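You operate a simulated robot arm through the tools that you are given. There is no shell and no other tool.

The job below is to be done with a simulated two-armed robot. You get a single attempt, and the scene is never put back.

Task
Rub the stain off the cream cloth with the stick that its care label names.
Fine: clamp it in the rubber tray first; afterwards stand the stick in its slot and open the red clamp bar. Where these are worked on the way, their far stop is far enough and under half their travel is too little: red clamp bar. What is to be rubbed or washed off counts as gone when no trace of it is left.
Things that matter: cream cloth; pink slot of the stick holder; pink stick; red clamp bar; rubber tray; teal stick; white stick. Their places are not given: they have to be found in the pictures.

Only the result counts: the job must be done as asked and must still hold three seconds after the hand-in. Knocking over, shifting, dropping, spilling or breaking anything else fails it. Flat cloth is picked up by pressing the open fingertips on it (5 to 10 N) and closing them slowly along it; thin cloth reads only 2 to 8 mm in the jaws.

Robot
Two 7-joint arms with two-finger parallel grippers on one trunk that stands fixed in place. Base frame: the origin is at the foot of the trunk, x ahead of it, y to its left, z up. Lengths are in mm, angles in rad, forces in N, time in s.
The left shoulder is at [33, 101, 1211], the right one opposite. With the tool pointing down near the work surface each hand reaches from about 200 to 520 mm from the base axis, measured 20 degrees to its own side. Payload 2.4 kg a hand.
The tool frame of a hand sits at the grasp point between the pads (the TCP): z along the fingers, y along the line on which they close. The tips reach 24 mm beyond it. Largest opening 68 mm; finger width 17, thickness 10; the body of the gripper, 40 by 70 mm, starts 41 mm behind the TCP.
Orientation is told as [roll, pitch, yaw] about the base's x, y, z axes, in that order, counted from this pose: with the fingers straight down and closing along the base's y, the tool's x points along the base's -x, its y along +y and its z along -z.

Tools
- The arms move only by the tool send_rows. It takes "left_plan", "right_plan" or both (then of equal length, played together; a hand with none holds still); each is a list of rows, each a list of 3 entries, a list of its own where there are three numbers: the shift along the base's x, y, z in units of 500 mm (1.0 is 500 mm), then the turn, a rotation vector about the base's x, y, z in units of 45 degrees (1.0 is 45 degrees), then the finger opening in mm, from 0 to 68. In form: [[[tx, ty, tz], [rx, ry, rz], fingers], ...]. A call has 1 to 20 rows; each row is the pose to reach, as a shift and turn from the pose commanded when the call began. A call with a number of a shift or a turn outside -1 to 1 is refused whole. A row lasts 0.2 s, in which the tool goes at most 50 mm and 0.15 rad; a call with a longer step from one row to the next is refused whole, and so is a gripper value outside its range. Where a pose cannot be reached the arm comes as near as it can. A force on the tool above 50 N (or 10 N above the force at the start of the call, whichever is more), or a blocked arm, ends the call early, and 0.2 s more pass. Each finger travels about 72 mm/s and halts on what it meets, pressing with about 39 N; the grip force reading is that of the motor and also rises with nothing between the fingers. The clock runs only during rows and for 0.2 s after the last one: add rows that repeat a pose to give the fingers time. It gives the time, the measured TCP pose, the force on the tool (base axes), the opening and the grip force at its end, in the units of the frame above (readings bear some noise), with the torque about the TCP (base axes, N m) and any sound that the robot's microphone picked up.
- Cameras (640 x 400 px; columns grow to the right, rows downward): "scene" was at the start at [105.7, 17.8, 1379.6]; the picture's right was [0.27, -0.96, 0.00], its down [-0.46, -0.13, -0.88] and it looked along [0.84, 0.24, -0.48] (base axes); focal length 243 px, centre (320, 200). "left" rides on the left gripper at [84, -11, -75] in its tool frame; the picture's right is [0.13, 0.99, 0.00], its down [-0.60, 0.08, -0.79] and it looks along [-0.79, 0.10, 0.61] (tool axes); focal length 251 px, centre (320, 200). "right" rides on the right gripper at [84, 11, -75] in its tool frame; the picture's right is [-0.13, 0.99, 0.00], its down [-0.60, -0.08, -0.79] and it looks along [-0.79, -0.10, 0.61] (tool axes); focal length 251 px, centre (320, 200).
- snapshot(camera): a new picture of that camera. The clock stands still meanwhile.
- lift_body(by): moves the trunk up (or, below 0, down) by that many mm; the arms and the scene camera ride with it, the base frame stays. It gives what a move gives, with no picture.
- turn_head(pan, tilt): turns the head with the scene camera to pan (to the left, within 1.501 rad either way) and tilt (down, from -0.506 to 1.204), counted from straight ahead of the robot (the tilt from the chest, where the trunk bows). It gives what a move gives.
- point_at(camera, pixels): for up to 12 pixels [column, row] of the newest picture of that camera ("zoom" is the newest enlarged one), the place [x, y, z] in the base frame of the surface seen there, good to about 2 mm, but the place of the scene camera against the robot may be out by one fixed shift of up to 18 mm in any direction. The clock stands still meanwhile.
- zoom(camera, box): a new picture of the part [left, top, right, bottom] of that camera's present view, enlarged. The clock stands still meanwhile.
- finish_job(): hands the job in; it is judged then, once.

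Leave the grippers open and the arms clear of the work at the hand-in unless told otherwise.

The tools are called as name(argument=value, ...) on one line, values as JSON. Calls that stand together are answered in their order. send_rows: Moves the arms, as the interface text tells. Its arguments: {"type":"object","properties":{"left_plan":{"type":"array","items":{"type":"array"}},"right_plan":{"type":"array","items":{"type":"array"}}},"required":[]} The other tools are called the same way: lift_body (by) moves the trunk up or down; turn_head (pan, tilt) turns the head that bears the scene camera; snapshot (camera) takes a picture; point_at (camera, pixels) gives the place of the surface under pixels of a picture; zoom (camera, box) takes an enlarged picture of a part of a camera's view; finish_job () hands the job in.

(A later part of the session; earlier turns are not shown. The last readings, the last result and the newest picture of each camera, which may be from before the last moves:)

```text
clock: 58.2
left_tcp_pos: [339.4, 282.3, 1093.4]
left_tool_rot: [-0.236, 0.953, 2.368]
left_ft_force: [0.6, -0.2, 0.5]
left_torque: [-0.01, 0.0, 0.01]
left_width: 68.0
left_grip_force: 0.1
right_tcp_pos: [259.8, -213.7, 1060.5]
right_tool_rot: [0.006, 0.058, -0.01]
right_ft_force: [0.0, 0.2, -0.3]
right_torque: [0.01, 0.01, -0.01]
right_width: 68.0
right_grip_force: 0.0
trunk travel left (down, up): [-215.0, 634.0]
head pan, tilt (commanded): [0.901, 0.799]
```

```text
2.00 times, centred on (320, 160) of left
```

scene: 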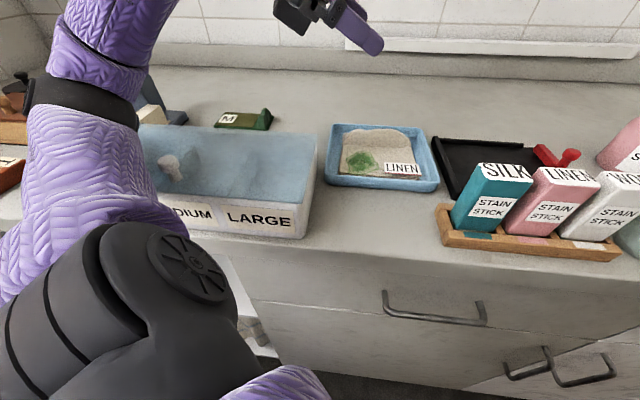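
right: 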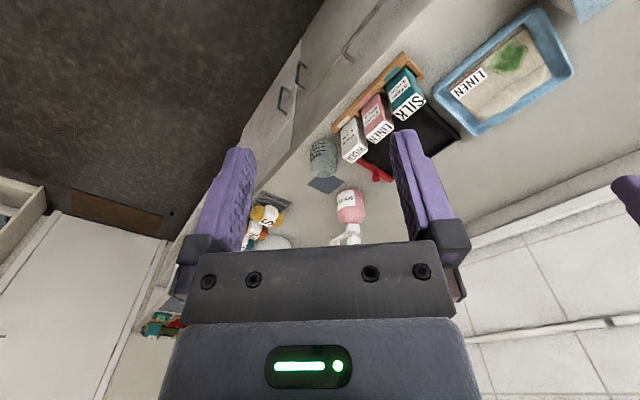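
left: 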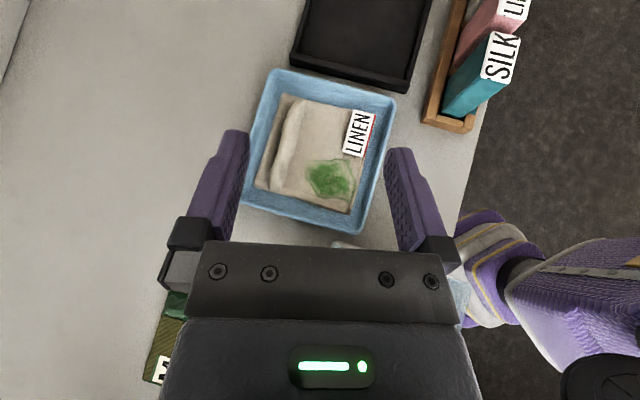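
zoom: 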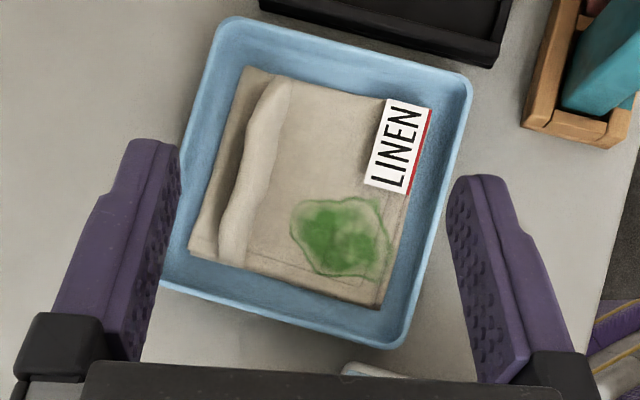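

point_at(camera="zoom", pixels=[[246, 73], [420, 115], [374, 300], [195, 250], [280, 90], [266, 130], [255, 170], [244, 210], [232, 255], [235, 150], [285, 170], [345, 235]])

point_at(camera="zoom", pixels=[[248, 170], [262, 170], [270, 170], [395, 150], [360, 170], [230, 22], [465, 85], [392, 340], [205, 120], [440, 200], [430, 130], [300, 210]])

```text
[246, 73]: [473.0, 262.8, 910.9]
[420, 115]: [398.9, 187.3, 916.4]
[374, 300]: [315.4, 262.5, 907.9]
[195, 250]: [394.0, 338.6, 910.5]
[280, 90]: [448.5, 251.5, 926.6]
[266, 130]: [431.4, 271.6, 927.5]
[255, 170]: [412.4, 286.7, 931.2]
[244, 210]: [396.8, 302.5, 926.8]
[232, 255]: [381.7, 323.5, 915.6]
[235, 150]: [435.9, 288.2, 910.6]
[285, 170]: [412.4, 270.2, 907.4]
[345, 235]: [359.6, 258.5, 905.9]
```

```text
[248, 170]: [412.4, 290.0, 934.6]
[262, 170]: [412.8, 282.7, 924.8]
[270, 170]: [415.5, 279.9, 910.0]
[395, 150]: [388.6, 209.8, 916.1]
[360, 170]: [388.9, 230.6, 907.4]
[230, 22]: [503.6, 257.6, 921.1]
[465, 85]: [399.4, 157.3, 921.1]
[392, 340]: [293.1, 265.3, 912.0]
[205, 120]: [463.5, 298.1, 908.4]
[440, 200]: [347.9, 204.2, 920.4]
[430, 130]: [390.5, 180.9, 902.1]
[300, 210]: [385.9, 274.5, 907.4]
```

Now the cloth is clear: corners ≈ (473,263), (399,187), (315,262), (394,339); cloth surface z≈907; a standing fold about 25 mm high runs through ≈ (448,251)–(413,289)–(382,323). I'll pinch the middle of that fold with fingers closing across it. First I stand the left hand nearly upright (yaw 135°, tilt 11°) over (414, 289) at z≈1040.

send_rows(left_plan=[[[0.025, 0.002, -0.01], [0.08, 0.14, -0.03], 60], [[0.05, 0.005, -0.02], [0.16, 0.28, -0.06], 60], [[0.075, 0.007, -0.04], [0.245, 0.43, -0.089], 60], [[0.1, 0.01, -0.06], [0.325, 0.575, -0.118], 60], [[0.125, 0.012, -0.08], [0.41, 0.72, -0.148], 60], [[0.15, 0.014, -0.106], [0.49, 0.863, -0.178], 60], [[0.15, 0.014, -0.106], [0.49, 0.863, -0.178], 60]])

snapshot(camera="left")

snapshot(camera="scene")

```text
clock: 59.8
left_tcp_pos: [420.7, 292.4, 1033.5]
left_tool_rot: [0.024, 0.205, 2.374]
left_ft_force: [-0.1, -0.2, -0.2]
left_torque: [-0.01, 0.04, -0.02]
left_width: 59.8
left_grip_force: 0.1
right_tcp_pos: [264.3, -211.3, 1059.2]
right_tool_rot: [0.001, 0.066, -0.01]
right_ft_force: [0.0, 0.0, -0.7]
right_torque: [0.02, 0.01, -0.01]
right_width: 67.8
right_grip_force: 0.1
trunk travel left (down, up): [-215.0, 634.0]
head pan, tilt (commanded): [0.901, 0.799]
```

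```text
taken
```

left: 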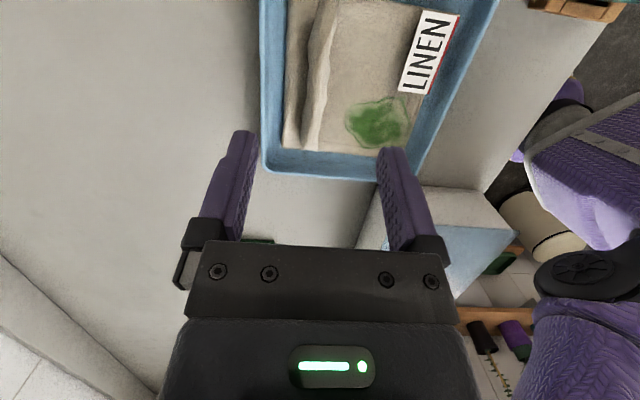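

```text
taken
```

scene: 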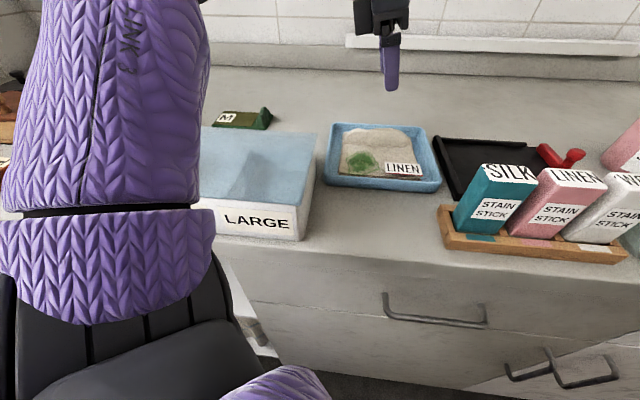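

Good posture. The fold is visible at (322,60)–(312,145). I measure it precisely from here.

zoom(camera="left", box=[250, 0, 410, 180])

point_at(camera="left", pixels=[[300, 50], [308, 50], [315, 50], [322, 50], [330, 50], [338, 50], [300, 90], [308, 90], [315, 90], [322, 90], [330, 90], [312, 140]])

```text
2.22 times, centred on (330, 90) of left
```

zoom: 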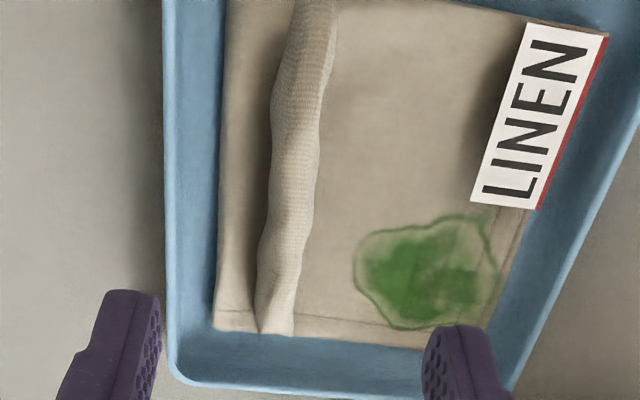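

```text
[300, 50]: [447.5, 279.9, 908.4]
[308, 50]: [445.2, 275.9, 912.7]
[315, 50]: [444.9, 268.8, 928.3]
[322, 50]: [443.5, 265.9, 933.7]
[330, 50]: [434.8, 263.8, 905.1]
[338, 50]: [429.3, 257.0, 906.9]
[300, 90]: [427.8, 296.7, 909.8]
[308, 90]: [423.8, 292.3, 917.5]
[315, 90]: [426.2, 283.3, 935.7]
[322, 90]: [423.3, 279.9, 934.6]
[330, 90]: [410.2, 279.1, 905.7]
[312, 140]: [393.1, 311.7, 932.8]
```

Fold top at v≈498 (along 45°), z≈935, base 906; the cloth edge and basin wall begin about 20 mm behind it. I'll use a narrow opening (27 mm), centre over the fold at (415, 288), and come down to z≈962 first.

send_rows(left_plan=[[[-0.0106, -0.0086, -0.03], [0, 0, 0], 40], [[-0.0106, -0.0086, -0.09], [0, 0, 0], 27], [[-0.0106, -0.0086, -0.143], [0, 0, 0], 27], [[-0.0106, -0.0086, -0.143], [0, 0, 0], 27]])

snapshot(camera="left")

zoom(camera="scene", box=[310, 60, 470, 200])

```text
clock: 60.8
left_tcp_pos: [415.3, 287.1, 961.2]
left_tool_rot: [0.025, 0.207, 2.373]
left_ft_force: [0.2, 0.1, -0.2]
left_torque: [-0.01, -0.02, 0.02]
left_width: 27.2
left_grip_force: 0.1
right_tcp_pos: [264.3, -211.6, 1060.4]
right_tool_rot: [0.002, 0.065, -0.012]
right_ft_force: [-1.2, -0.4, 0.3]
right_torque: [0.01, -0.03, -0.02]
right_width: 68.0
right_grip_force: 0.1
trunk travel left (down, up): [-215.0, 634.0]
head pan, tilt (commanded): [0.901, 0.799]
```

```text
taken
```

left: 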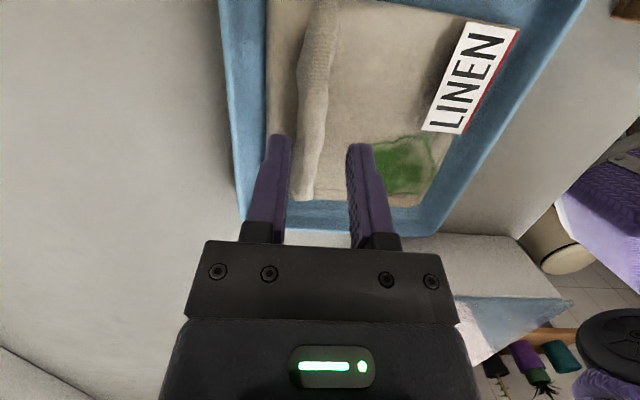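

```text
2.86 times, centred on (390, 130) of scene
```

zoom: 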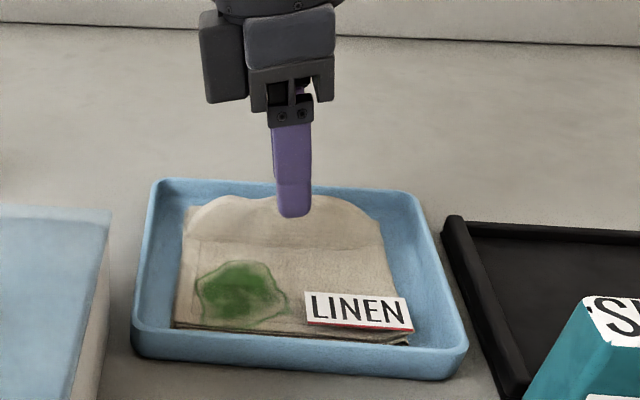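

The fold sits between the fingertips (297–325 between 290 and 348). I go down in small steps to z≈934 and read the force.

send_rows(left_plan=[[[0.002, 0.002, -0.014], [0, 0, 0], 27], [[0.002, 0.002, -0.028], [0, 0, 0], 27], [[0.002, 0.002, -0.042], [0, 0, 0], 27], [[0.002, 0.002, -0.054], [0, 0, 0], 27], [[0.002, 0.002, -0.054], [0, 0, 0], 27]])

snapshot(camera="left")

```text
clock: 61.9
left_tcp_pos: [417.2, 288.2, 942.6]
left_tool_rot: [0.008, 0.221, 2.372]
left_ft_force: [-5.6, 3.3, 24.5]
left_torque: [0.24, 0.11, -0.04]
left_width: 27.3
left_grip_force: 0.3
right_tcp_pos: [262.5, -211.5, 1059.2]
right_tool_rot: [0.003, 0.064, -0.01]
right_ft_force: [-0.2, -0.2, -0.3]
right_torque: [0.03, -0.03, -0.01]
right_width: 68.2
right_grip_force: 0.0
trunk travel left (down, up): [-215.0, 634.0]
head pan, tilt (commanded): [0.901, 0.799]
stopped in row 5 (left hand): the force on the tool passed its limit at 53 N (the readings are from after the stop); the commanded pose is now the measured one
```

```text
taken
```

left: 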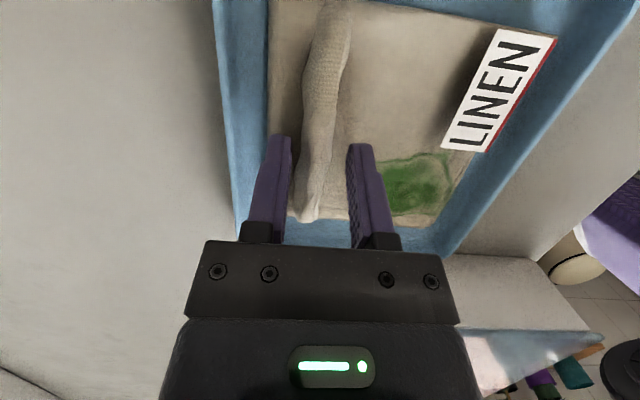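

Contact came early: TCP z≈943 (tips ≈918) with 25–53 N, while I expected the cloth at 906. I'll look closely at what the tips are touching before anything else.

zoom(camera="scene", box=[320, 70, 450, 190])

zoom(camera="left", box=[240, 100, 400, 240])

point_at(camera="left", pixels=[[280, 140], [358, 148], [297, 160], [310, 160], [322, 160], [335, 160], [343, 175], [310, 200], [295, 200], [330, 205], [340, 140], [255, 190]])

```text
3.33 times, centred on (385, 130) of scene
```

zoom: 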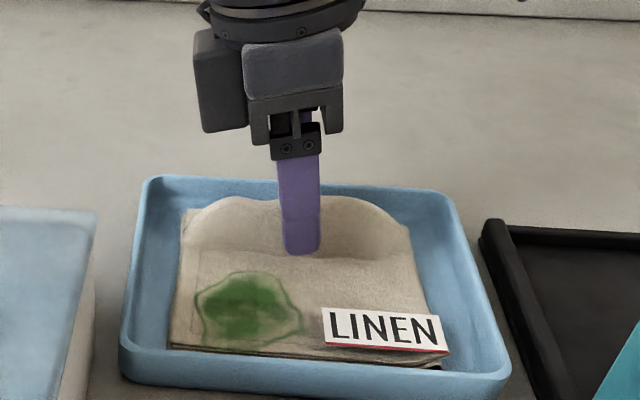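

```text
2.86 times, centred on (320, 170) of left
```

zoom: 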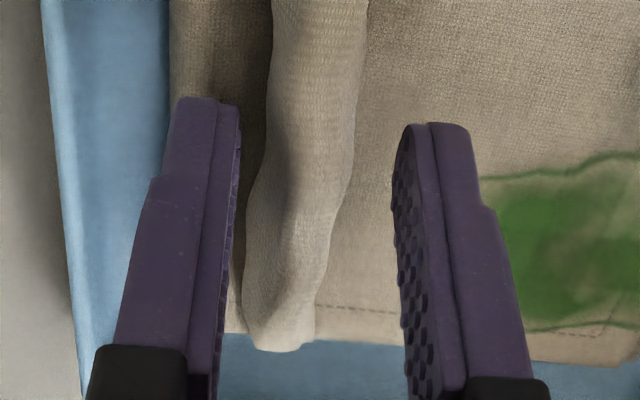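

```text
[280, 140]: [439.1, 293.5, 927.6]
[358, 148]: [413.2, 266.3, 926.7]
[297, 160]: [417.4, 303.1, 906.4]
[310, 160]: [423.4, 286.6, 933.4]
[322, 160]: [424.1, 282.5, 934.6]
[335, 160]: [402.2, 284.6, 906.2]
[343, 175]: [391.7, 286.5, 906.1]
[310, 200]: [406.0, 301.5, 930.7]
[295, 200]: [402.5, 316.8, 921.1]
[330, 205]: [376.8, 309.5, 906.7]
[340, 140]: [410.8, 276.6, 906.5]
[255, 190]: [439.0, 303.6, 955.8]
```

The tips are at about z 919, straddling the upper 16 mm of the fold (top 935) with firm contact. That overlap is enough to pinch. I ease up 2 mm and close slowly on the fold.

send_rows(left_plan=[[[0, 0, 0.004], [0, 0, 0], 27], [[0, 0, 0.004], [0, 0, 0], 22], [[0, 0, 0.004], [0, 0, 0], 17], [[0, 0, 0.004], [0, 0, 0], 12], [[0, 0, 0.004], [0, 0, 0], 8], [[0, 0, 0.004], [0, 0, 0], 4], [[0, 0, 0.004], [0, 0, 0], 2], [[0, 0, 0.004], [0, 0, 0], 2]])

zoom(camera="left", box=[220, 60, 420, 240])

zoom(camera="scene", box=[320, 70, 450, 190])

```text
clock: 63.7
left_tcp_pos: [417.1, 287.8, 941.9]
left_tool_rot: [0.011, 0.217, 2.372]
left_ft_force: [3.6, 3.1, 24.8]
left_torque: [0.17, -0.11, -0.04]
left_width: 14.8
left_grip_force: 7.9
right_tcp_pos: [263.9, -210.3, 1058.5]
right_tool_rot: [0.002, 0.062, -0.011]
right_ft_force: [-0.2, -0.6, -0.1]
right_torque: [0.0, 0.01, -0.03]
right_width: 67.9
right_grip_force: 0.0
trunk travel left (down, up): [-215.0, 634.0]
head pan, tilt (commanded): [0.901, 0.799]
```

```text
2.22 times, centred on (320, 150) of left
```

zoom: 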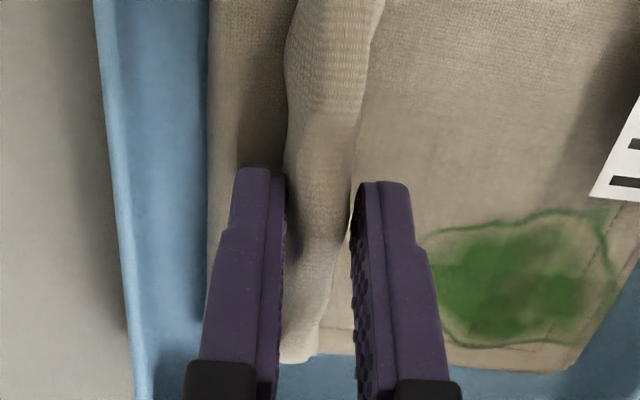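

```text
3.33 times, centred on (385, 130) of scene
```

zoom: 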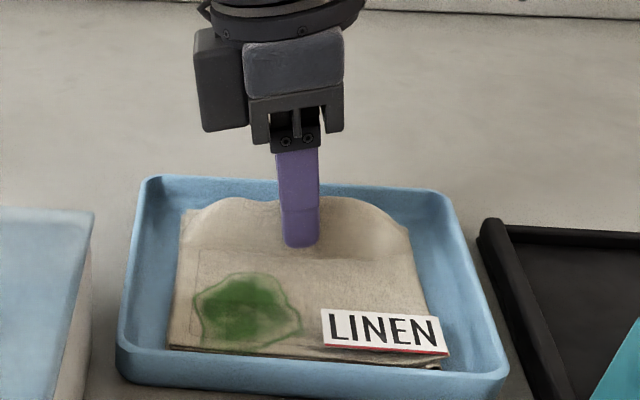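

Width 14.8 mm and still easing shut. I give it more time to close fully.

send_rows(left_plan=[[[0, 0, 0.002], [0, 0, 0], 0], [[0, 0, 0.004], [0, 0, 0], 0], [[0, 0, 0.006], [0, 0, 0], 0], [[0, 0, 0.006], [0, 0, 0], 0], [[0, 0, 0.006], [0, 0, 0], 0], [[0, 0, 0.006], [0, 0, 0], 0]])

zoom(camera="left", box=[220, 60, 420, 240])

```text
clock: 65.1
left_tcp_pos: [417.2, 290.0, 943.7]
left_tool_rot: [0.013, 0.215, 2.373]
left_ft_force: [0.5, 0.3, 0.1]
left_torque: [-0.02, 0.0, -0.02]
left_width: 9.9
left_grip_force: 30.8
right_tcp_pos: [264.7, -210.3, 1060.2]
right_tool_rot: [0.001, 0.065, -0.01]
right_ft_force: [-0.7, 0.2, 0.0]
right_torque: [-0.02, 0.0, 0.04]
right_width: 67.9
right_grip_force: 0.1
trunk travel left (down, up): [-215.0, 634.0]
head pan, tilt (commanded): [0.901, 0.799]
```

```text
2.22 times, centred on (320, 150) of left
```

zoom: 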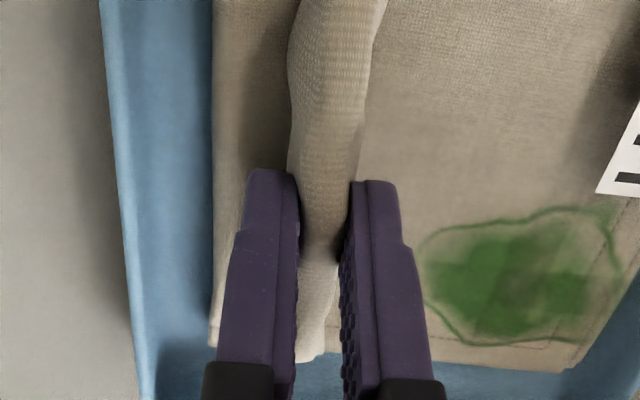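

Gripped: 9.9 mm with 31 N. Now lift slowly by 40 mm and look.

send_rows(left_plan=[[[0, 0, 0.01], [0, 0, 0], 0], [[0, 0, 0.025], [0, 0, 0], 0], [[0, 0, 0.04], [0, 0, 0], 0], [[0, 0, 0.06], [0, 0, 0], 0], [[0, 0, 0.08], [0, 0, 0], 0], [[0, 0, 0.08], [0, 0, 0], 0]])

snapshot(camera="left")

snapshot(camera="scene")

```text
clock: 66.5
left_tcp_pos: [417.8, 288.1, 985.2]
left_tool_rot: [0.013, 0.216, 2.374]
left_ft_force: [0.6, -0.1, 0.0]
left_torque: [-0.02, 0.01, 0.02]
left_width: 9.6
left_grip_force: 30.5
right_tcp_pos: [264.1, -210.3, 1059.9]
right_tool_rot: [0.001, 0.066, -0.011]
right_ft_force: [0.2, 1.0, -0.2]
right_torque: [0.0, -0.02, 0.01]
right_width: 68.1
right_grip_force: 0.0
trunk travel left (down, up): [-215.0, 634.0]
head pan, tilt (commanded): [0.901, 0.799]
```

```text
taken
```

left: 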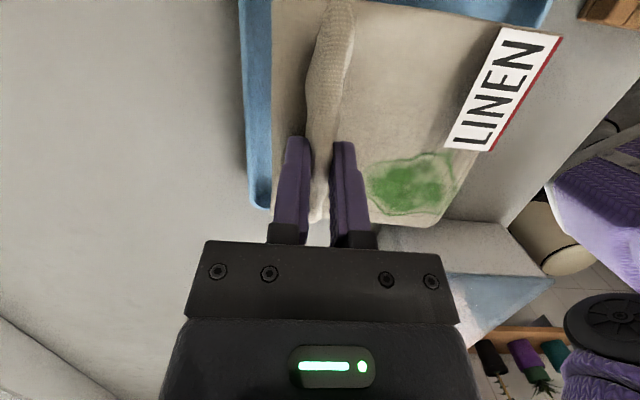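

```text
taken
```

scene: 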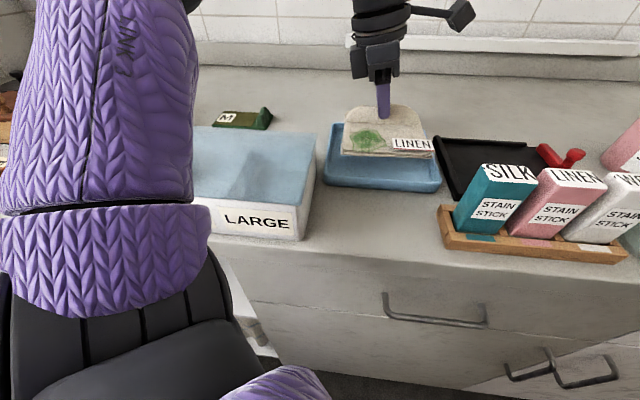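

The cloth comes up as one stiff piece, still level. For placing it in the tray I need the tool tilted about 45° (for reach), so I will have to set it back and re-grip with that tilt. First I inspect the lifted cloth's thickness and shape.

zoom(camera="scene", box=[320, 60, 460, 200])

point_at(camera="zoom", pixels=[[150, 415], [300, 420], [420, 440], [420, 430], [300, 432], [490, 435], [200, 300], [300, 340], [420, 380], [140, 430], [500, 500], [300, 440]])

```text
2.86 times, centred on (390, 130) of scene
```

zoom: 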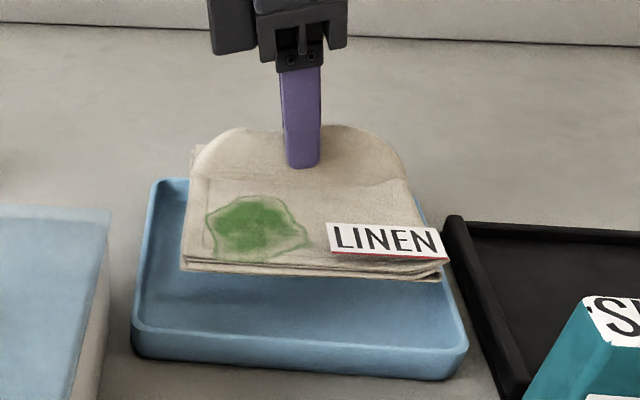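

```text
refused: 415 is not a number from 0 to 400
```

point_at(camera="zoom", pixels=[[184, 262], [184, 269], [300, 264], [300, 270], [300, 275], [430, 270], [440, 278], [300, 240], [280, 150], [340, 150], [300, 300], [200, 140]])

point_at(camera="left", pixels=[[300, 100], [322, 60], [330, 60], [345, 60], [350, 100], [400, 190], [440, 215], [500, 60], [560, 40], [275, 205], [262, 205], [280, 100]])

```text
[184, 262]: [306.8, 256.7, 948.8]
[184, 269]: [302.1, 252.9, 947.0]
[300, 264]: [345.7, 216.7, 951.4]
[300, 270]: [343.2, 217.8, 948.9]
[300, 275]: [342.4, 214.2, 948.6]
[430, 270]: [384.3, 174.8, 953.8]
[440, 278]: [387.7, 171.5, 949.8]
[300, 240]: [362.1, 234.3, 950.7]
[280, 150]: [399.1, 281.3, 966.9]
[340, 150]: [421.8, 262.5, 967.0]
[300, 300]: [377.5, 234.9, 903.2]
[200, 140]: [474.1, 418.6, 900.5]
```

```text
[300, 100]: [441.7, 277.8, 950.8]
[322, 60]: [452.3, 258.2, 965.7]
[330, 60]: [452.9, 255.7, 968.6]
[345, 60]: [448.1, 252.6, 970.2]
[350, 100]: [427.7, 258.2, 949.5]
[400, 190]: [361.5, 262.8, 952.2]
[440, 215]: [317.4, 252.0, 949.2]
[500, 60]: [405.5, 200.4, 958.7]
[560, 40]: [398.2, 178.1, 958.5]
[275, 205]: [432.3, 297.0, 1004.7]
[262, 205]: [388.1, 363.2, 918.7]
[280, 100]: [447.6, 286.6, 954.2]
```

The cloth is a stiff sheet about 4 mm thick with the fold as a handle. I set it back down exactly where it was, release, and rise.

send_rows(left_plan=[[[0, 0, -0.02], [0, 0, 0], 0], [[0, 0, -0.04], [0, 0, 0], 0], [[0, 0, -0.06], [0, 0, 0], 0], [[0, 0, -0.074], [0, 0, 0], 0], [[0, 0, -0.082], [0, 0, 0], 0], [[0, 0, -0.082], [0, 0, 0], 0]])

send_rows(left_plan=[[[0, 0, 0], [0, 0, 0], 14], [[0, 0, 0], [0, 0, 0], 27], [[0, 0, 0], [0, 0, 0], 27], [[0, 0, 0.02], [0, 0, 0], 27], [[0, 0, 0.06], [0, 0, 0], 27], [[0, 0, 0.12], [0, 0, 0], 30], [[0, 0, 0.16], [0, 0, 0], 30]])

snapshot(camera="left")

```text
clock: 67.9
left_tcp_pos: [418.6, 287.8, 942.7]
left_tool_rot: [0.012, 0.215, 2.372]
left_ft_force: [0.2, -0.5, 0.2]
left_torque: [0.03, -0.04, -0.01]
left_width: 9.6
left_grip_force: 31.0
right_tcp_pos: [265.0, -210.6, 1059.2]
right_tool_rot: [0.001, 0.064, -0.009]
right_ft_force: [0.8, 0.5, -0.8]
right_torque: [-0.04, 0.0, 0.02]
right_width: 68.2
right_grip_force: 0.1
trunk travel left (down, up): [-215.0, 634.0]
head pan, tilt (commanded): [0.901, 0.799]
```

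```text
clock: 69.5
left_tcp_pos: [418.9, 289.5, 1023.2]
left_tool_rot: [0.013, 0.216, 2.37]
left_ft_force: [-0.2, -1.5, 0.4]
left_torque: [-0.03, -0.02, 0.02]
left_width: 29.9
left_grip_force: 0.0
right_tcp_pos: [264.1, -210.2, 1059.7]
right_tool_rot: [0.001, 0.064, -0.01]
right_ft_force: [-0.5, 0.7, -0.6]
right_torque: [-0.05, 0.03, -0.01]
right_width: 67.6
right_grip_force: 0.1
trunk travel left (down, up): [-215.0, 634.0]
head pan, tilt (commanded): [0.901, 0.799]
```

```text
taken
```

left: 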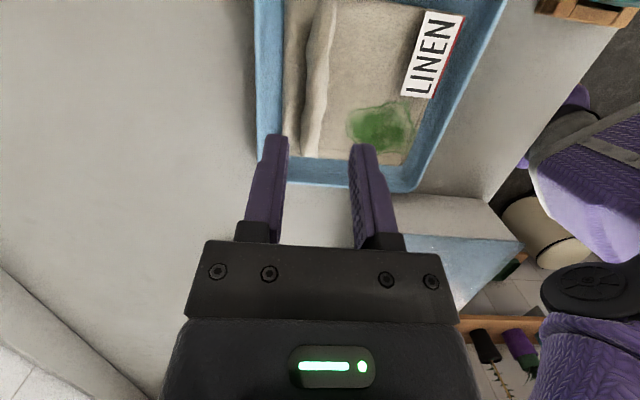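

Released cleanly. Now tilt the tool to 45° (heading along the fold) above the fold's middle, z≈1005.

send_rows(left_plan=[[[-0.005, 0.003, 0], [-0.126, -0.13, 0], 30], [[-0.01, 0.006, 0], [-0.252, -0.26, 0], 30], [[-0.015, 0.009, -0.02], [-0.379, -0.39, 0], 30], [[-0.0204, 0.0122, -0.036], [-0.505, -0.52, 0], 30], [[-0.0204, 0.0122, -0.036], [-0.505, -0.52, 0], 30]])

snapshot(camera="left")

snapshot(camera="scene")

```text
clock: 70.7
left_tcp_pos: [409.5, 294.4, 1004.2]
left_tool_rot: [0.013, 0.789, 2.374]
left_ft_force: [-0.4, 0.6, 0.2]
left_torque: [-0.02, 0.0, -0.02]
left_width: 29.9
left_grip_force: 0.1
right_tcp_pos: [265.0, -208.9, 1059.2]
right_tool_rot: [0.002, 0.065, -0.009]
right_ft_force: [0.1, -0.6, 0.1]
right_torque: [-0.01, -0.01, -0.02]
right_width: 67.8
right_grip_force: 0.1
trunk travel left (down, up): [-215.0, 634.0]
head pan, tilt (commanded): [0.901, 0.799]
```

```text
taken
```

left: 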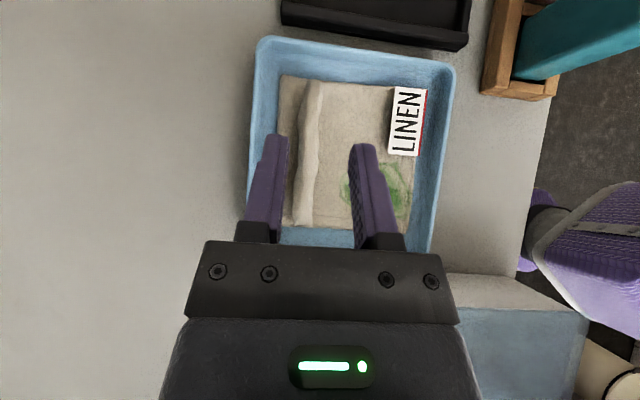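

```text
taken
```

scene: 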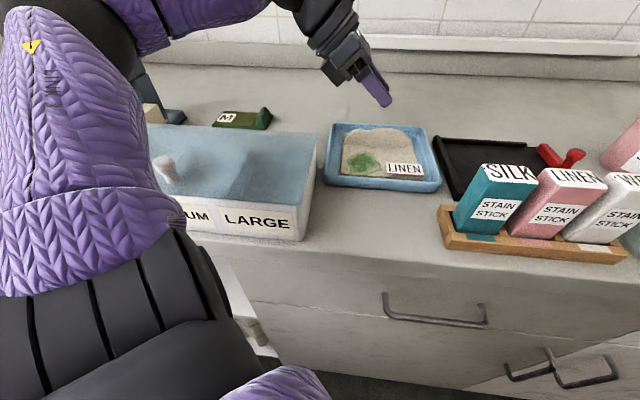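

Good overhead view. I measure the cloth's corners, fold and label again.

point_at(camera="left", pixels=[[284, 80], [392, 88], [424, 95], [404, 228], [310, 90], [308, 130], [300, 170], [297, 210], [395, 150], [322, 130], [310, 150], [304, 150]])

zoom(camera="left", box=[240, 30, 460, 170])

```text
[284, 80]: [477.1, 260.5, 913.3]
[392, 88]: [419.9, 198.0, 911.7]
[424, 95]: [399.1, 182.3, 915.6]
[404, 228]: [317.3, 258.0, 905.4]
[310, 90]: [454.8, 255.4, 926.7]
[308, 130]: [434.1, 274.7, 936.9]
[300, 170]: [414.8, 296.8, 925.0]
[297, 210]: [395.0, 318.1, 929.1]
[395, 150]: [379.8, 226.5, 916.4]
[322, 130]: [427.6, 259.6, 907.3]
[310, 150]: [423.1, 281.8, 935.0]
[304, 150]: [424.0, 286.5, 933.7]
```

```text
2.86 times, centred on (350, 100) of left
```

zoom: 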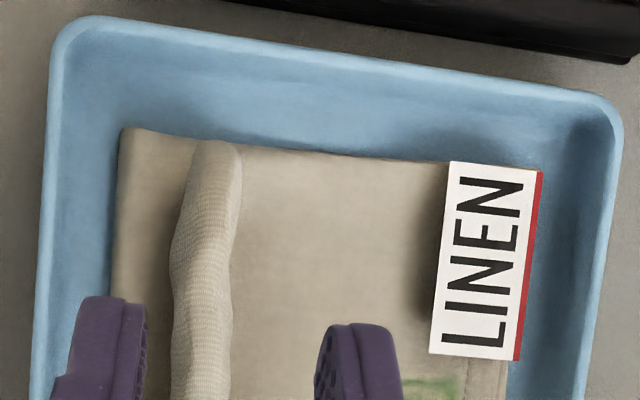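

Cloth centre ≈ (u 98, v 464) in 45° axes, fold top at v≈499.5. I shift 1 mm and come down to z≈946 with 28 mm opening.

send_rows(left_plan=[[[0.002, 0.002, -0.04], [0, 0, 0], 28], [[0.002, 0.002, -0.08], [0, 0, 0], 28], [[0.002, 0.002, -0.1], [0, 0, 0], 28], [[0.002, 0.002, -0.11], [0, 0, 0], 28], [[0.002, 0.002, -0.116], [0, 0, 0], 28], [[0.002, 0.002, -0.116], [0, 0, 0], 28]])

zoom(camera="left", box=[240, 60, 400, 240])

zoom(camera="scene", box=[300, 60, 460, 200])

```text
clock: 72.1
left_tcp_pos: [410.2, 296.4, 947.0]
left_tool_rot: [0.013, 0.785, 2.375]
left_ft_force: [-0.8, 0.5, -0.5]
left_torque: [-0.01, 0.01, 0.06]
left_width: 27.9
left_grip_force: 0.1
right_tcp_pos: [264.6, -210.2, 1059.0]
right_tool_rot: [0.001, 0.065, -0.011]
right_ft_force: [-0.3, 0.0, 0.1]
right_torque: [-0.02, 0.03, 0.02]
right_width: 67.9
right_grip_force: 0.1
trunk travel left (down, up): [-215.0, 634.0]
head pan, tilt (commanded): [0.901, 0.799]
```

```text
2.22 times, centred on (320, 150) of left
```

zoom: 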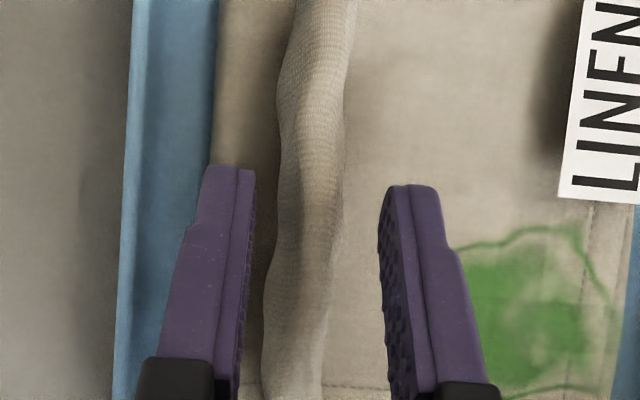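

```text
2.86 times, centred on (380, 130) of scene
```

zoom: 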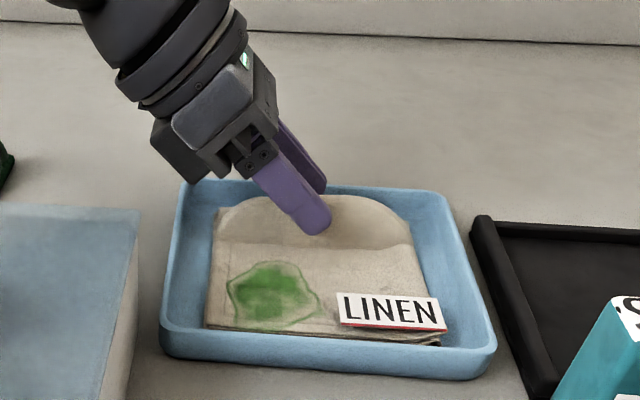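

No contact yet, the fold is between the fingers. Down 7 mm more in 2 mm steps.

send_rows(left_plan=[[[0.001, 0.001, -0.004], [0, 0, 0], 28], [[0.001, 0.001, -0.008], [0, 0, 0], 28], [[0.001, 0.001, -0.012], [0, 0, 0], 28], [[0.001, 0.001, -0.012], [0, 0, 0], 28]])

```text
clock: 73.1
left_tcp_pos: [409.1, 296.4, 940.4]
left_tool_rot: [0.014, 0.787, 2.374]
left_ft_force: [0.2, -0.4, 1.2]
left_torque: [0.01, -0.04, 0.0]
left_width: 28.4
left_grip_force: 0.4
right_tcp_pos: [264.1, -210.0, 1059.7]
right_tool_rot: [0.002, 0.064, -0.01]
right_ft_force: [0.7, -0.1, -0.2]
right_torque: [-0.01, 0.01, 0.0]
right_width: 67.7
right_grip_force: 0.1
trunk travel left (down, up): [-215.0, 634.0]
head pan, tilt (commanded): [0.901, 0.799]
```

Almost free (1.2 N). 3 mm further, then close slowly.

send_rows(left_plan=[[[0, 0, -0.003], [0, 0, 0], 28], [[0, 0, -0.006], [0, 0, 0], 28], [[0, 0, -0.006], [0, 0, 0], 20], [[0, 0, -0.006], [0, 0, 0], 14], [[0, 0, -0.006], [0, 0, 0], 8], [[0, 0, -0.006], [0, 0, 0], 3], [[0, 0, -0.006], [0, 0, 0], 0], [[0, 0, -0.006], [0, 0, 0], 0], [[0, 0, -0.006], [0, 0, 0], 0]])

snapshot(camera="left")

```text
clock: 75.1
left_tcp_pos: [407.9, 297.2, 939.4]
left_tool_rot: [0.01, 0.789, 2.372]
left_ft_force: [5.8, 5.4, 27.6]
left_torque: [-0.08, -0.4, 0.22]
left_width: 9.7
left_grip_force: 30.7
right_tcp_pos: [264.0, -210.8, 1060.1]
right_tool_rot: [0.003, 0.062, -0.009]
right_ft_force: [-0.6, 0.2, 0.0]
right_torque: [0.01, -0.02, 0.0]
right_width: 68.1
right_grip_force: 0.0
trunk travel left (down, up): [-215.0, 634.0]
head pan, tilt (commanded): [0.901, 0.799]
```

```text
taken
```

left: 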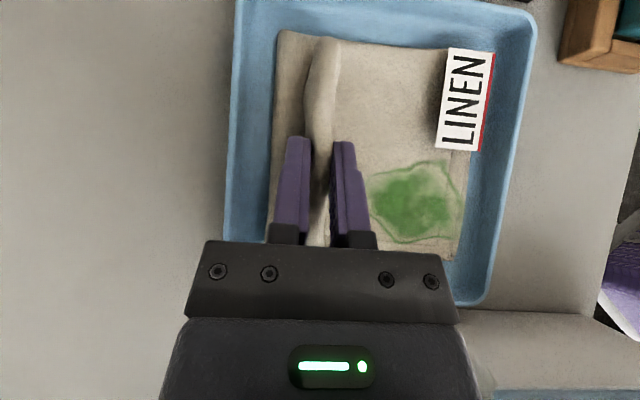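

Gripped at 9.7 mm, 31 N. Lift to z≈1000.

send_rows(left_plan=[[[0, 0, 0.01], [0, 0, 0], 0], [[0, 0, 0.03], [0, 0, 0], 0], [[0, 0, 0.06], [0, 0, 0], 0], [[0, 0, 0.1], [0, 0, 0], 0], [[0, 0, 0.125], [0, 0, 0], 0], [[0, 0, 0.125], [0, 0, 0], 0]])

snapshot(camera="left")

snapshot(camera="scene")

```text
clock: 76.5
left_tcp_pos: [410.3, 295.2, 1002.1]
left_tool_rot: [0.014, 0.787, 2.372]
left_ft_force: [0.5, -0.2, -0.9]
left_torque: [0.01, -0.01, 0.0]
left_width: 9.5
left_grip_force: 30.9
right_tcp_pos: [264.8, -210.2, 1059.3]
right_tool_rot: [0.001, 0.063, -0.01]
right_ft_force: [0.5, -0.4, 0.4]
right_torque: [0.01, 0.02, -0.03]
right_width: 67.9
right_grip_force: 0.0
trunk travel left (down, up): [-215.0, 634.0]
head pan, tilt (commanded): [0.901, 0.799]
```

```text
taken
```

left: 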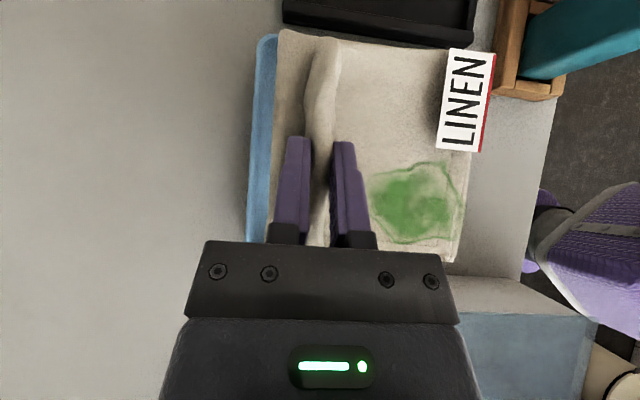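

```text
taken
```

scene: 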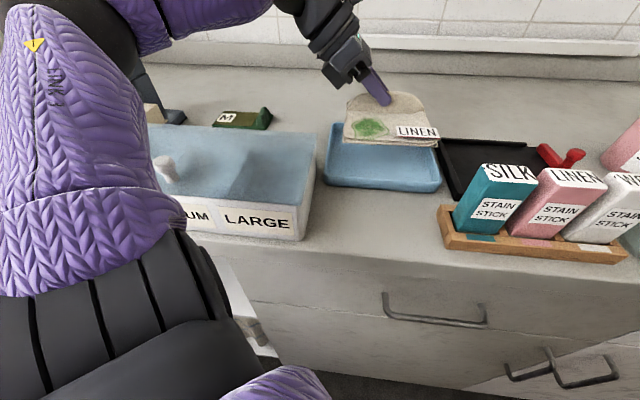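

The cloth hangs level in the grip. I carry it along the counter over the tray to TCP (536, 154), keeping the height.

send_rows(left_plan=[[[0.042, -0.047, 0], [0, 0, 0], 0], [[0.084, -0.094, 0], [0, 0, 0], 0], [[0.126, -0.141, 0], [0, 0, 0], 0], [[0.168, -0.188, 0], [0, 0, 0], 0], [[0.21, -0.235, 0], [0, 0, 0], 0], [[0.252, -0.2824, 0], [0, 0, 0], 0], [[0.252, -0.2824, 0], [0, 0, 0], 0]])

snapshot(camera="left")

snapshot(camera="scene")

```text
clock: 78.1
left_tcp_pos: [537.3, 154.0, 1000.5]
left_tool_rot: [0.016, 0.788, 2.373]
left_ft_force: [-0.3, 0.0, -0.1]
left_torque: [0.01, -0.03, -0.01]
left_width: 9.4
left_grip_force: 31.0
right_tcp_pos: [265.4, -210.2, 1060.6]
right_tool_rot: [0.0, 0.064, -0.01]
right_ft_force: [0.6, 0.3, -0.1]
right_torque: [0.01, 0.0, 0.02]
right_width: 68.2
right_grip_force: 0.1
trunk travel left (down, up): [-215.0, 634.0]
head pan, tilt (commanded): [0.901, 0.799]
```

```text
taken
```

left: 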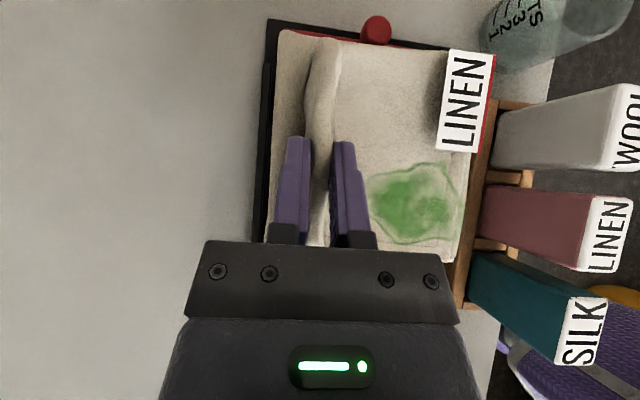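

```text
taken
```

scene: 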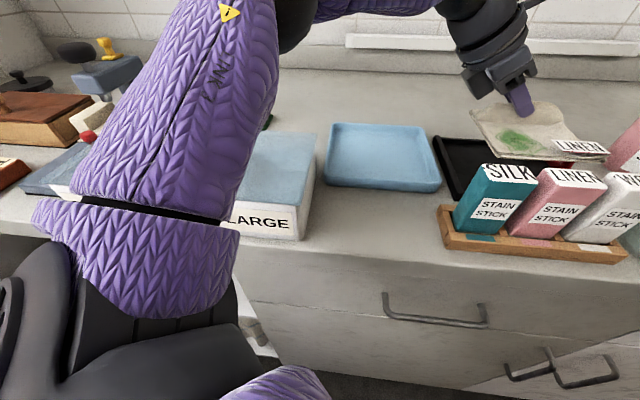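

The cloth hovers over the tray with the bar just beyond its far edge. I measure the cloth edges against the tray.

point_at(camera="left", pixels=[[283, 36], [440, 50], [452, 256], [470, 150], [269, 235], [376, 25], [320, 32], [430, 42], [268, 80], [258, 200], [400, 47], [485, 60]])

zoom(camera="left", box=[240, 0, 520, 175])

```text
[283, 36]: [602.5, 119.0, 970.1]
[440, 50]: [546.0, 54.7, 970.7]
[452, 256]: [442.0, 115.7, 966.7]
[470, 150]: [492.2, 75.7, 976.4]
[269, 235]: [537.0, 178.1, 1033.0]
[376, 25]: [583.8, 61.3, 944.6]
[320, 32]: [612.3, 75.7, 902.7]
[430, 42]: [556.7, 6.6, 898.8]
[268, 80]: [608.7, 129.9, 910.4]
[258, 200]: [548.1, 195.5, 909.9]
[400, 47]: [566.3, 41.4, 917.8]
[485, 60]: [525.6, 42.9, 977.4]
```

```text
2.29 times, centred on (380, 88) of left
```

zoom: 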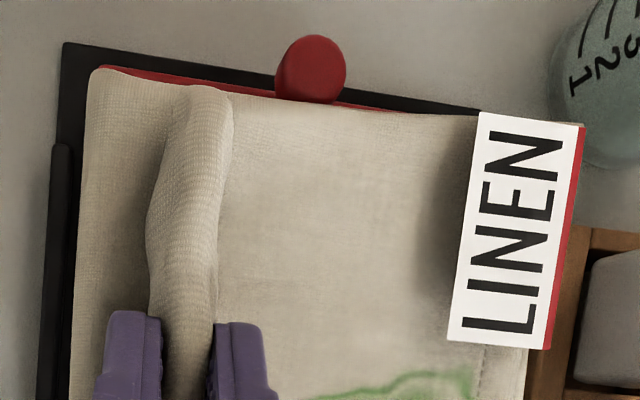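

Aligned within about 1°, far edge at u≈345, sides with 5–8 mm to spare. I turn it 1.5° clockwise and lower it, slowing near the tray floor.

send_rows(left_plan=[[[0, 0, -0.03], [0, 0, -0.015], 0], [[0, 0, -0.06], [0, 0, -0.033], 0], [[0, 0, -0.09], [0, 0, -0.033], 0], [[0, 0, -0.105], [0, 0, -0.033], 0], [[0, 0, -0.112], [0, 0, -0.033], 0], [[0, 0, -0.116], [0, 0, -0.033], 0], [[0, 0, -0.116], [0, 0, -0.033], 0]])

snapshot(camera="left")

```text
clock: 79.7
left_tcp_pos: [535.7, 154.9, 943.2]
left_tool_rot: [0.014, 0.786, 2.348]
left_ft_force: [0.2, 0.1, -0.8]
left_torque: [0.03, 0.02, 0.02]
left_width: 9.3
left_grip_force: 30.8
right_tcp_pos: [264.3, -210.3, 1060.0]
right_tool_rot: [0.002, 0.063, -0.012]
right_ft_force: [-0.2, 0.2, 0.9]
right_torque: [0.0, 0.02, 0.0]
right_width: 67.9
right_grip_force: 0.0
trunk travel left (down, up): [-215.0, 634.0]
head pan, tilt (commanded): [0.901, 0.799]
```

```text
taken
```

left: 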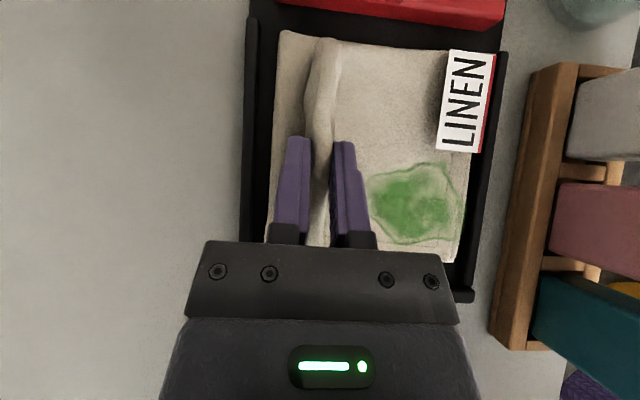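

Inside the tray; the label side is nearly touching the right rim while the left has ~10 mm. I shift 4 mm to the left/back and lower the last millimetres.

send_rows(left_plan=[[[0.0056, 0.0056, 0.002], [0, 0, 0], 0], [[0.0056, 0.0056, -0.002], [0, 0, 0], 0], [[0.0056, 0.0056, -0.005], [0, 0, 0], 0], [[0.0056, 0.0056, -0.008], [0, 0, 0], 0], [[0.0056, 0.0056, -0.008], [0, 0, 0], 0]])

snapshot(camera="left")

```text
clock: 80.9
left_tcp_pos: [537.5, 157.8, 938.9]
left_tool_rot: [0.014, 0.788, 2.35]
left_ft_force: [0.2, 0.6, 4.1]
left_torque: [-0.15, -0.19, 0.0]
left_width: 9.6
left_grip_force: 31.4
right_tcp_pos: [264.6, -209.8, 1058.8]
right_tool_rot: [0.003, 0.064, -0.01]
right_ft_force: [0.3, 0.6, -0.4]
right_torque: [-0.02, 0.01, -0.02]
right_width: 67.8
right_grip_force: 0.0
trunk travel left (down, up): [-215.0, 634.0]
head pan, tilt (commanded): [0.901, 0.799]
```

```text
taken
```

left: 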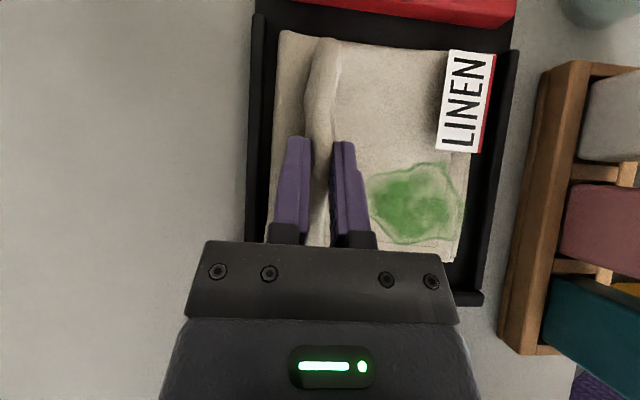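

It touched down (4 N at z 939) and lies centred in the tray. I release slowly and rise.

send_rows(left_plan=[[[0, 0, 0], [0, 0, 0], 12], [[0, 0, 0], [0, 0, 0], 18], [[0, 0, 0], [0, 0, 0], 26], [[0, 0, 0], [0, 0, 0], 26], [[0, 0, 0.02], [0, 0, 0], 26], [[0, 0, 0.06], [0, 0, 0], 26], [[0, 0, 0.12], [0, 0, 0], 30], [[0, 0, 0.16], [0, 0, 0], 40]])

snapshot(camera="left")

turn_head(pan=0.4, tilt=0.7)

snapshot(camera="scene")

```text
clock: 82.7
left_tcp_pos: [539.5, 158.6, 1016.8]
left_tool_rot: [0.015, 0.784, 2.347]
left_ft_force: [1.3, -0.6, 0.0]
left_torque: [0.0, 0.0, 0.0]
left_width: 39.9
left_grip_force: 0.1
right_tcp_pos: [264.1, -210.6, 1059.0]
right_tool_rot: [0.003, 0.065, -0.01]
right_ft_force: [-0.3, 0.1, -0.2]
right_torque: [-0.01, -0.01, 0.02]
right_width: 68.3
right_grip_force: 0.1
trunk travel left (down, up): [-215.0, 634.0]
head pan, tilt (commanded): [0.901, 0.799]
```

```text
taken
```

left: 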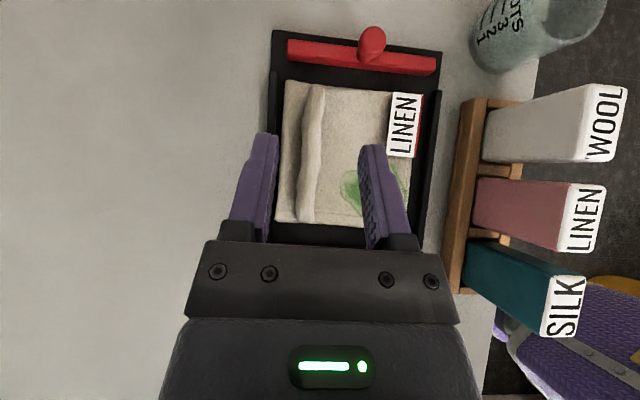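

```text
clock: 83.6
left_tcp_pos: [540.1, 160.2, 1016.1]
left_tool_rot: [0.013, 0.786, 2.349]
left_ft_force: [0.2, -0.7, -0.2]
left_torque: [0.01, 0.01, 0.01]
left_width: 39.8
left_grip_force: 0.1
right_tcp_pos: [263.7, -209.1, 1059.1]
right_tool_rot: [0.003, 0.064, -0.011]
right_ft_force: [0.1, -0.3, 0.5]
right_torque: [0.0, -0.02, 0.01]
right_width: 68.0
right_grip_force: 0.2
trunk travel left (down, up): [-215.0, 634.0]
head pan, tilt (commanded): [0.4, 0.7]
```

```text
taken
```

scene: 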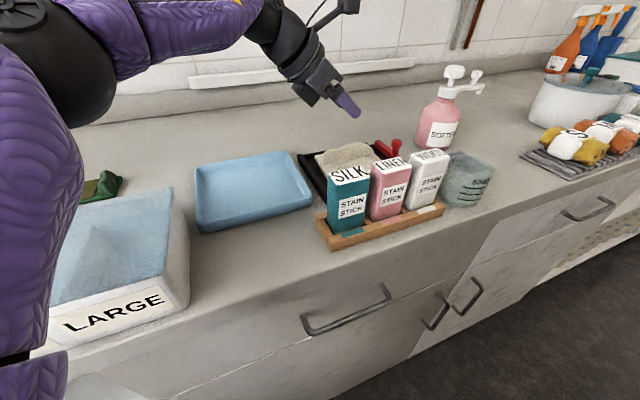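

point_at(camera="left", pixels=[[288, 84], [386, 94], [420, 98], [279, 218], [350, 226], [405, 190], [320, 62], [400, 72], [372, 40], [310, 85], [318, 110], [350, 185]])

zoom(camera="left", box=[250, 20, 450, 145])

```text
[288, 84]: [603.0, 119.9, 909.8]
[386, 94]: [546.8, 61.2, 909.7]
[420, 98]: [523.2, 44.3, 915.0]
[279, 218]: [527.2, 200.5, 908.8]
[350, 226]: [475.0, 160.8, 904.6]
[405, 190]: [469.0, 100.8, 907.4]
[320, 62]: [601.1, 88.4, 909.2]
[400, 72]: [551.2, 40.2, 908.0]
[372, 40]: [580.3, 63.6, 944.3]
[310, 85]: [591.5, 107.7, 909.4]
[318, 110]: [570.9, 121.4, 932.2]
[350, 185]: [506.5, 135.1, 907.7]
```

```text
3.20 times, centred on (350, 82) of left
```

zoom: 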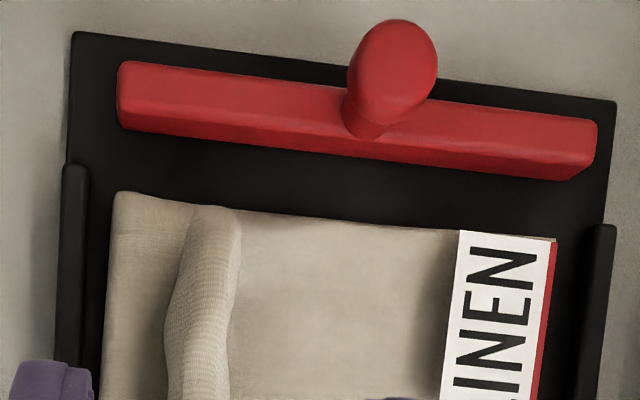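

Cloth edge at u≈342.5, the open bar's face at 362; closing the bar by 30 mm will bring it about 10 mm over the edge. Now to the knob again: tool tilted 60°, heading −37°, above at z≈985.

send_rows(left_plan=[[[0.015, -0.05, 0.0], [-0.079, -0.078, 0.065], 50], [[0.03, -0.1, -0.02], [-0.157, -0.155, 0.131], 50], [[0.045, -0.15, -0.04], [-0.236, -0.233, 0.196], 50], [[0.05, -0.17, -0.062], [-0.236, -0.233, 0.196], 50], [[0.05, -0.17, -0.062], [-0.236, -0.233, 0.196], 50]])

snapshot(camera="left")

point_at(camera="left", pixels=[[317, 152], [317, 160], [317, 170], [300, 160], [335, 160]])

```text
clock: 84.8
left_tcp_pos: [563.6, 73.0, 986.8]
left_tool_rot: [0.054, 1.044, 2.532]
left_ft_force: [0.7, -1.2, 0.1]
left_torque: [0.01, -0.03, -0.02]
left_width: 50.1
left_grip_force: 0.2
right_tcp_pos: [264.7, -211.3, 1059.5]
right_tool_rot: [0.002, 0.065, -0.01]
right_ft_force: [0.0, 0.6, 0.7]
right_torque: [0.01, 0.0, -0.01]
right_width: 67.9
right_grip_force: 0.0
trunk travel left (down, up): [-215.0, 634.0]
head pan, tilt (commanded): [0.4, 0.7]
```

```text
taken
```

left: 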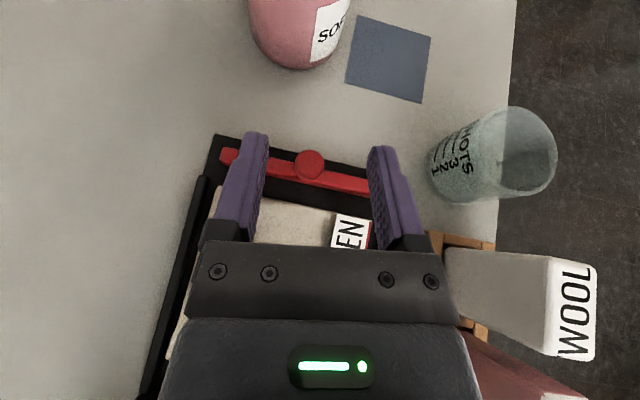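

```text
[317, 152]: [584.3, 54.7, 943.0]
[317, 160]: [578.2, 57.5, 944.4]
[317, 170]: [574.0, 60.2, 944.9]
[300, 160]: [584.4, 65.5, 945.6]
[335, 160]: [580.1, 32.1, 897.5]
```

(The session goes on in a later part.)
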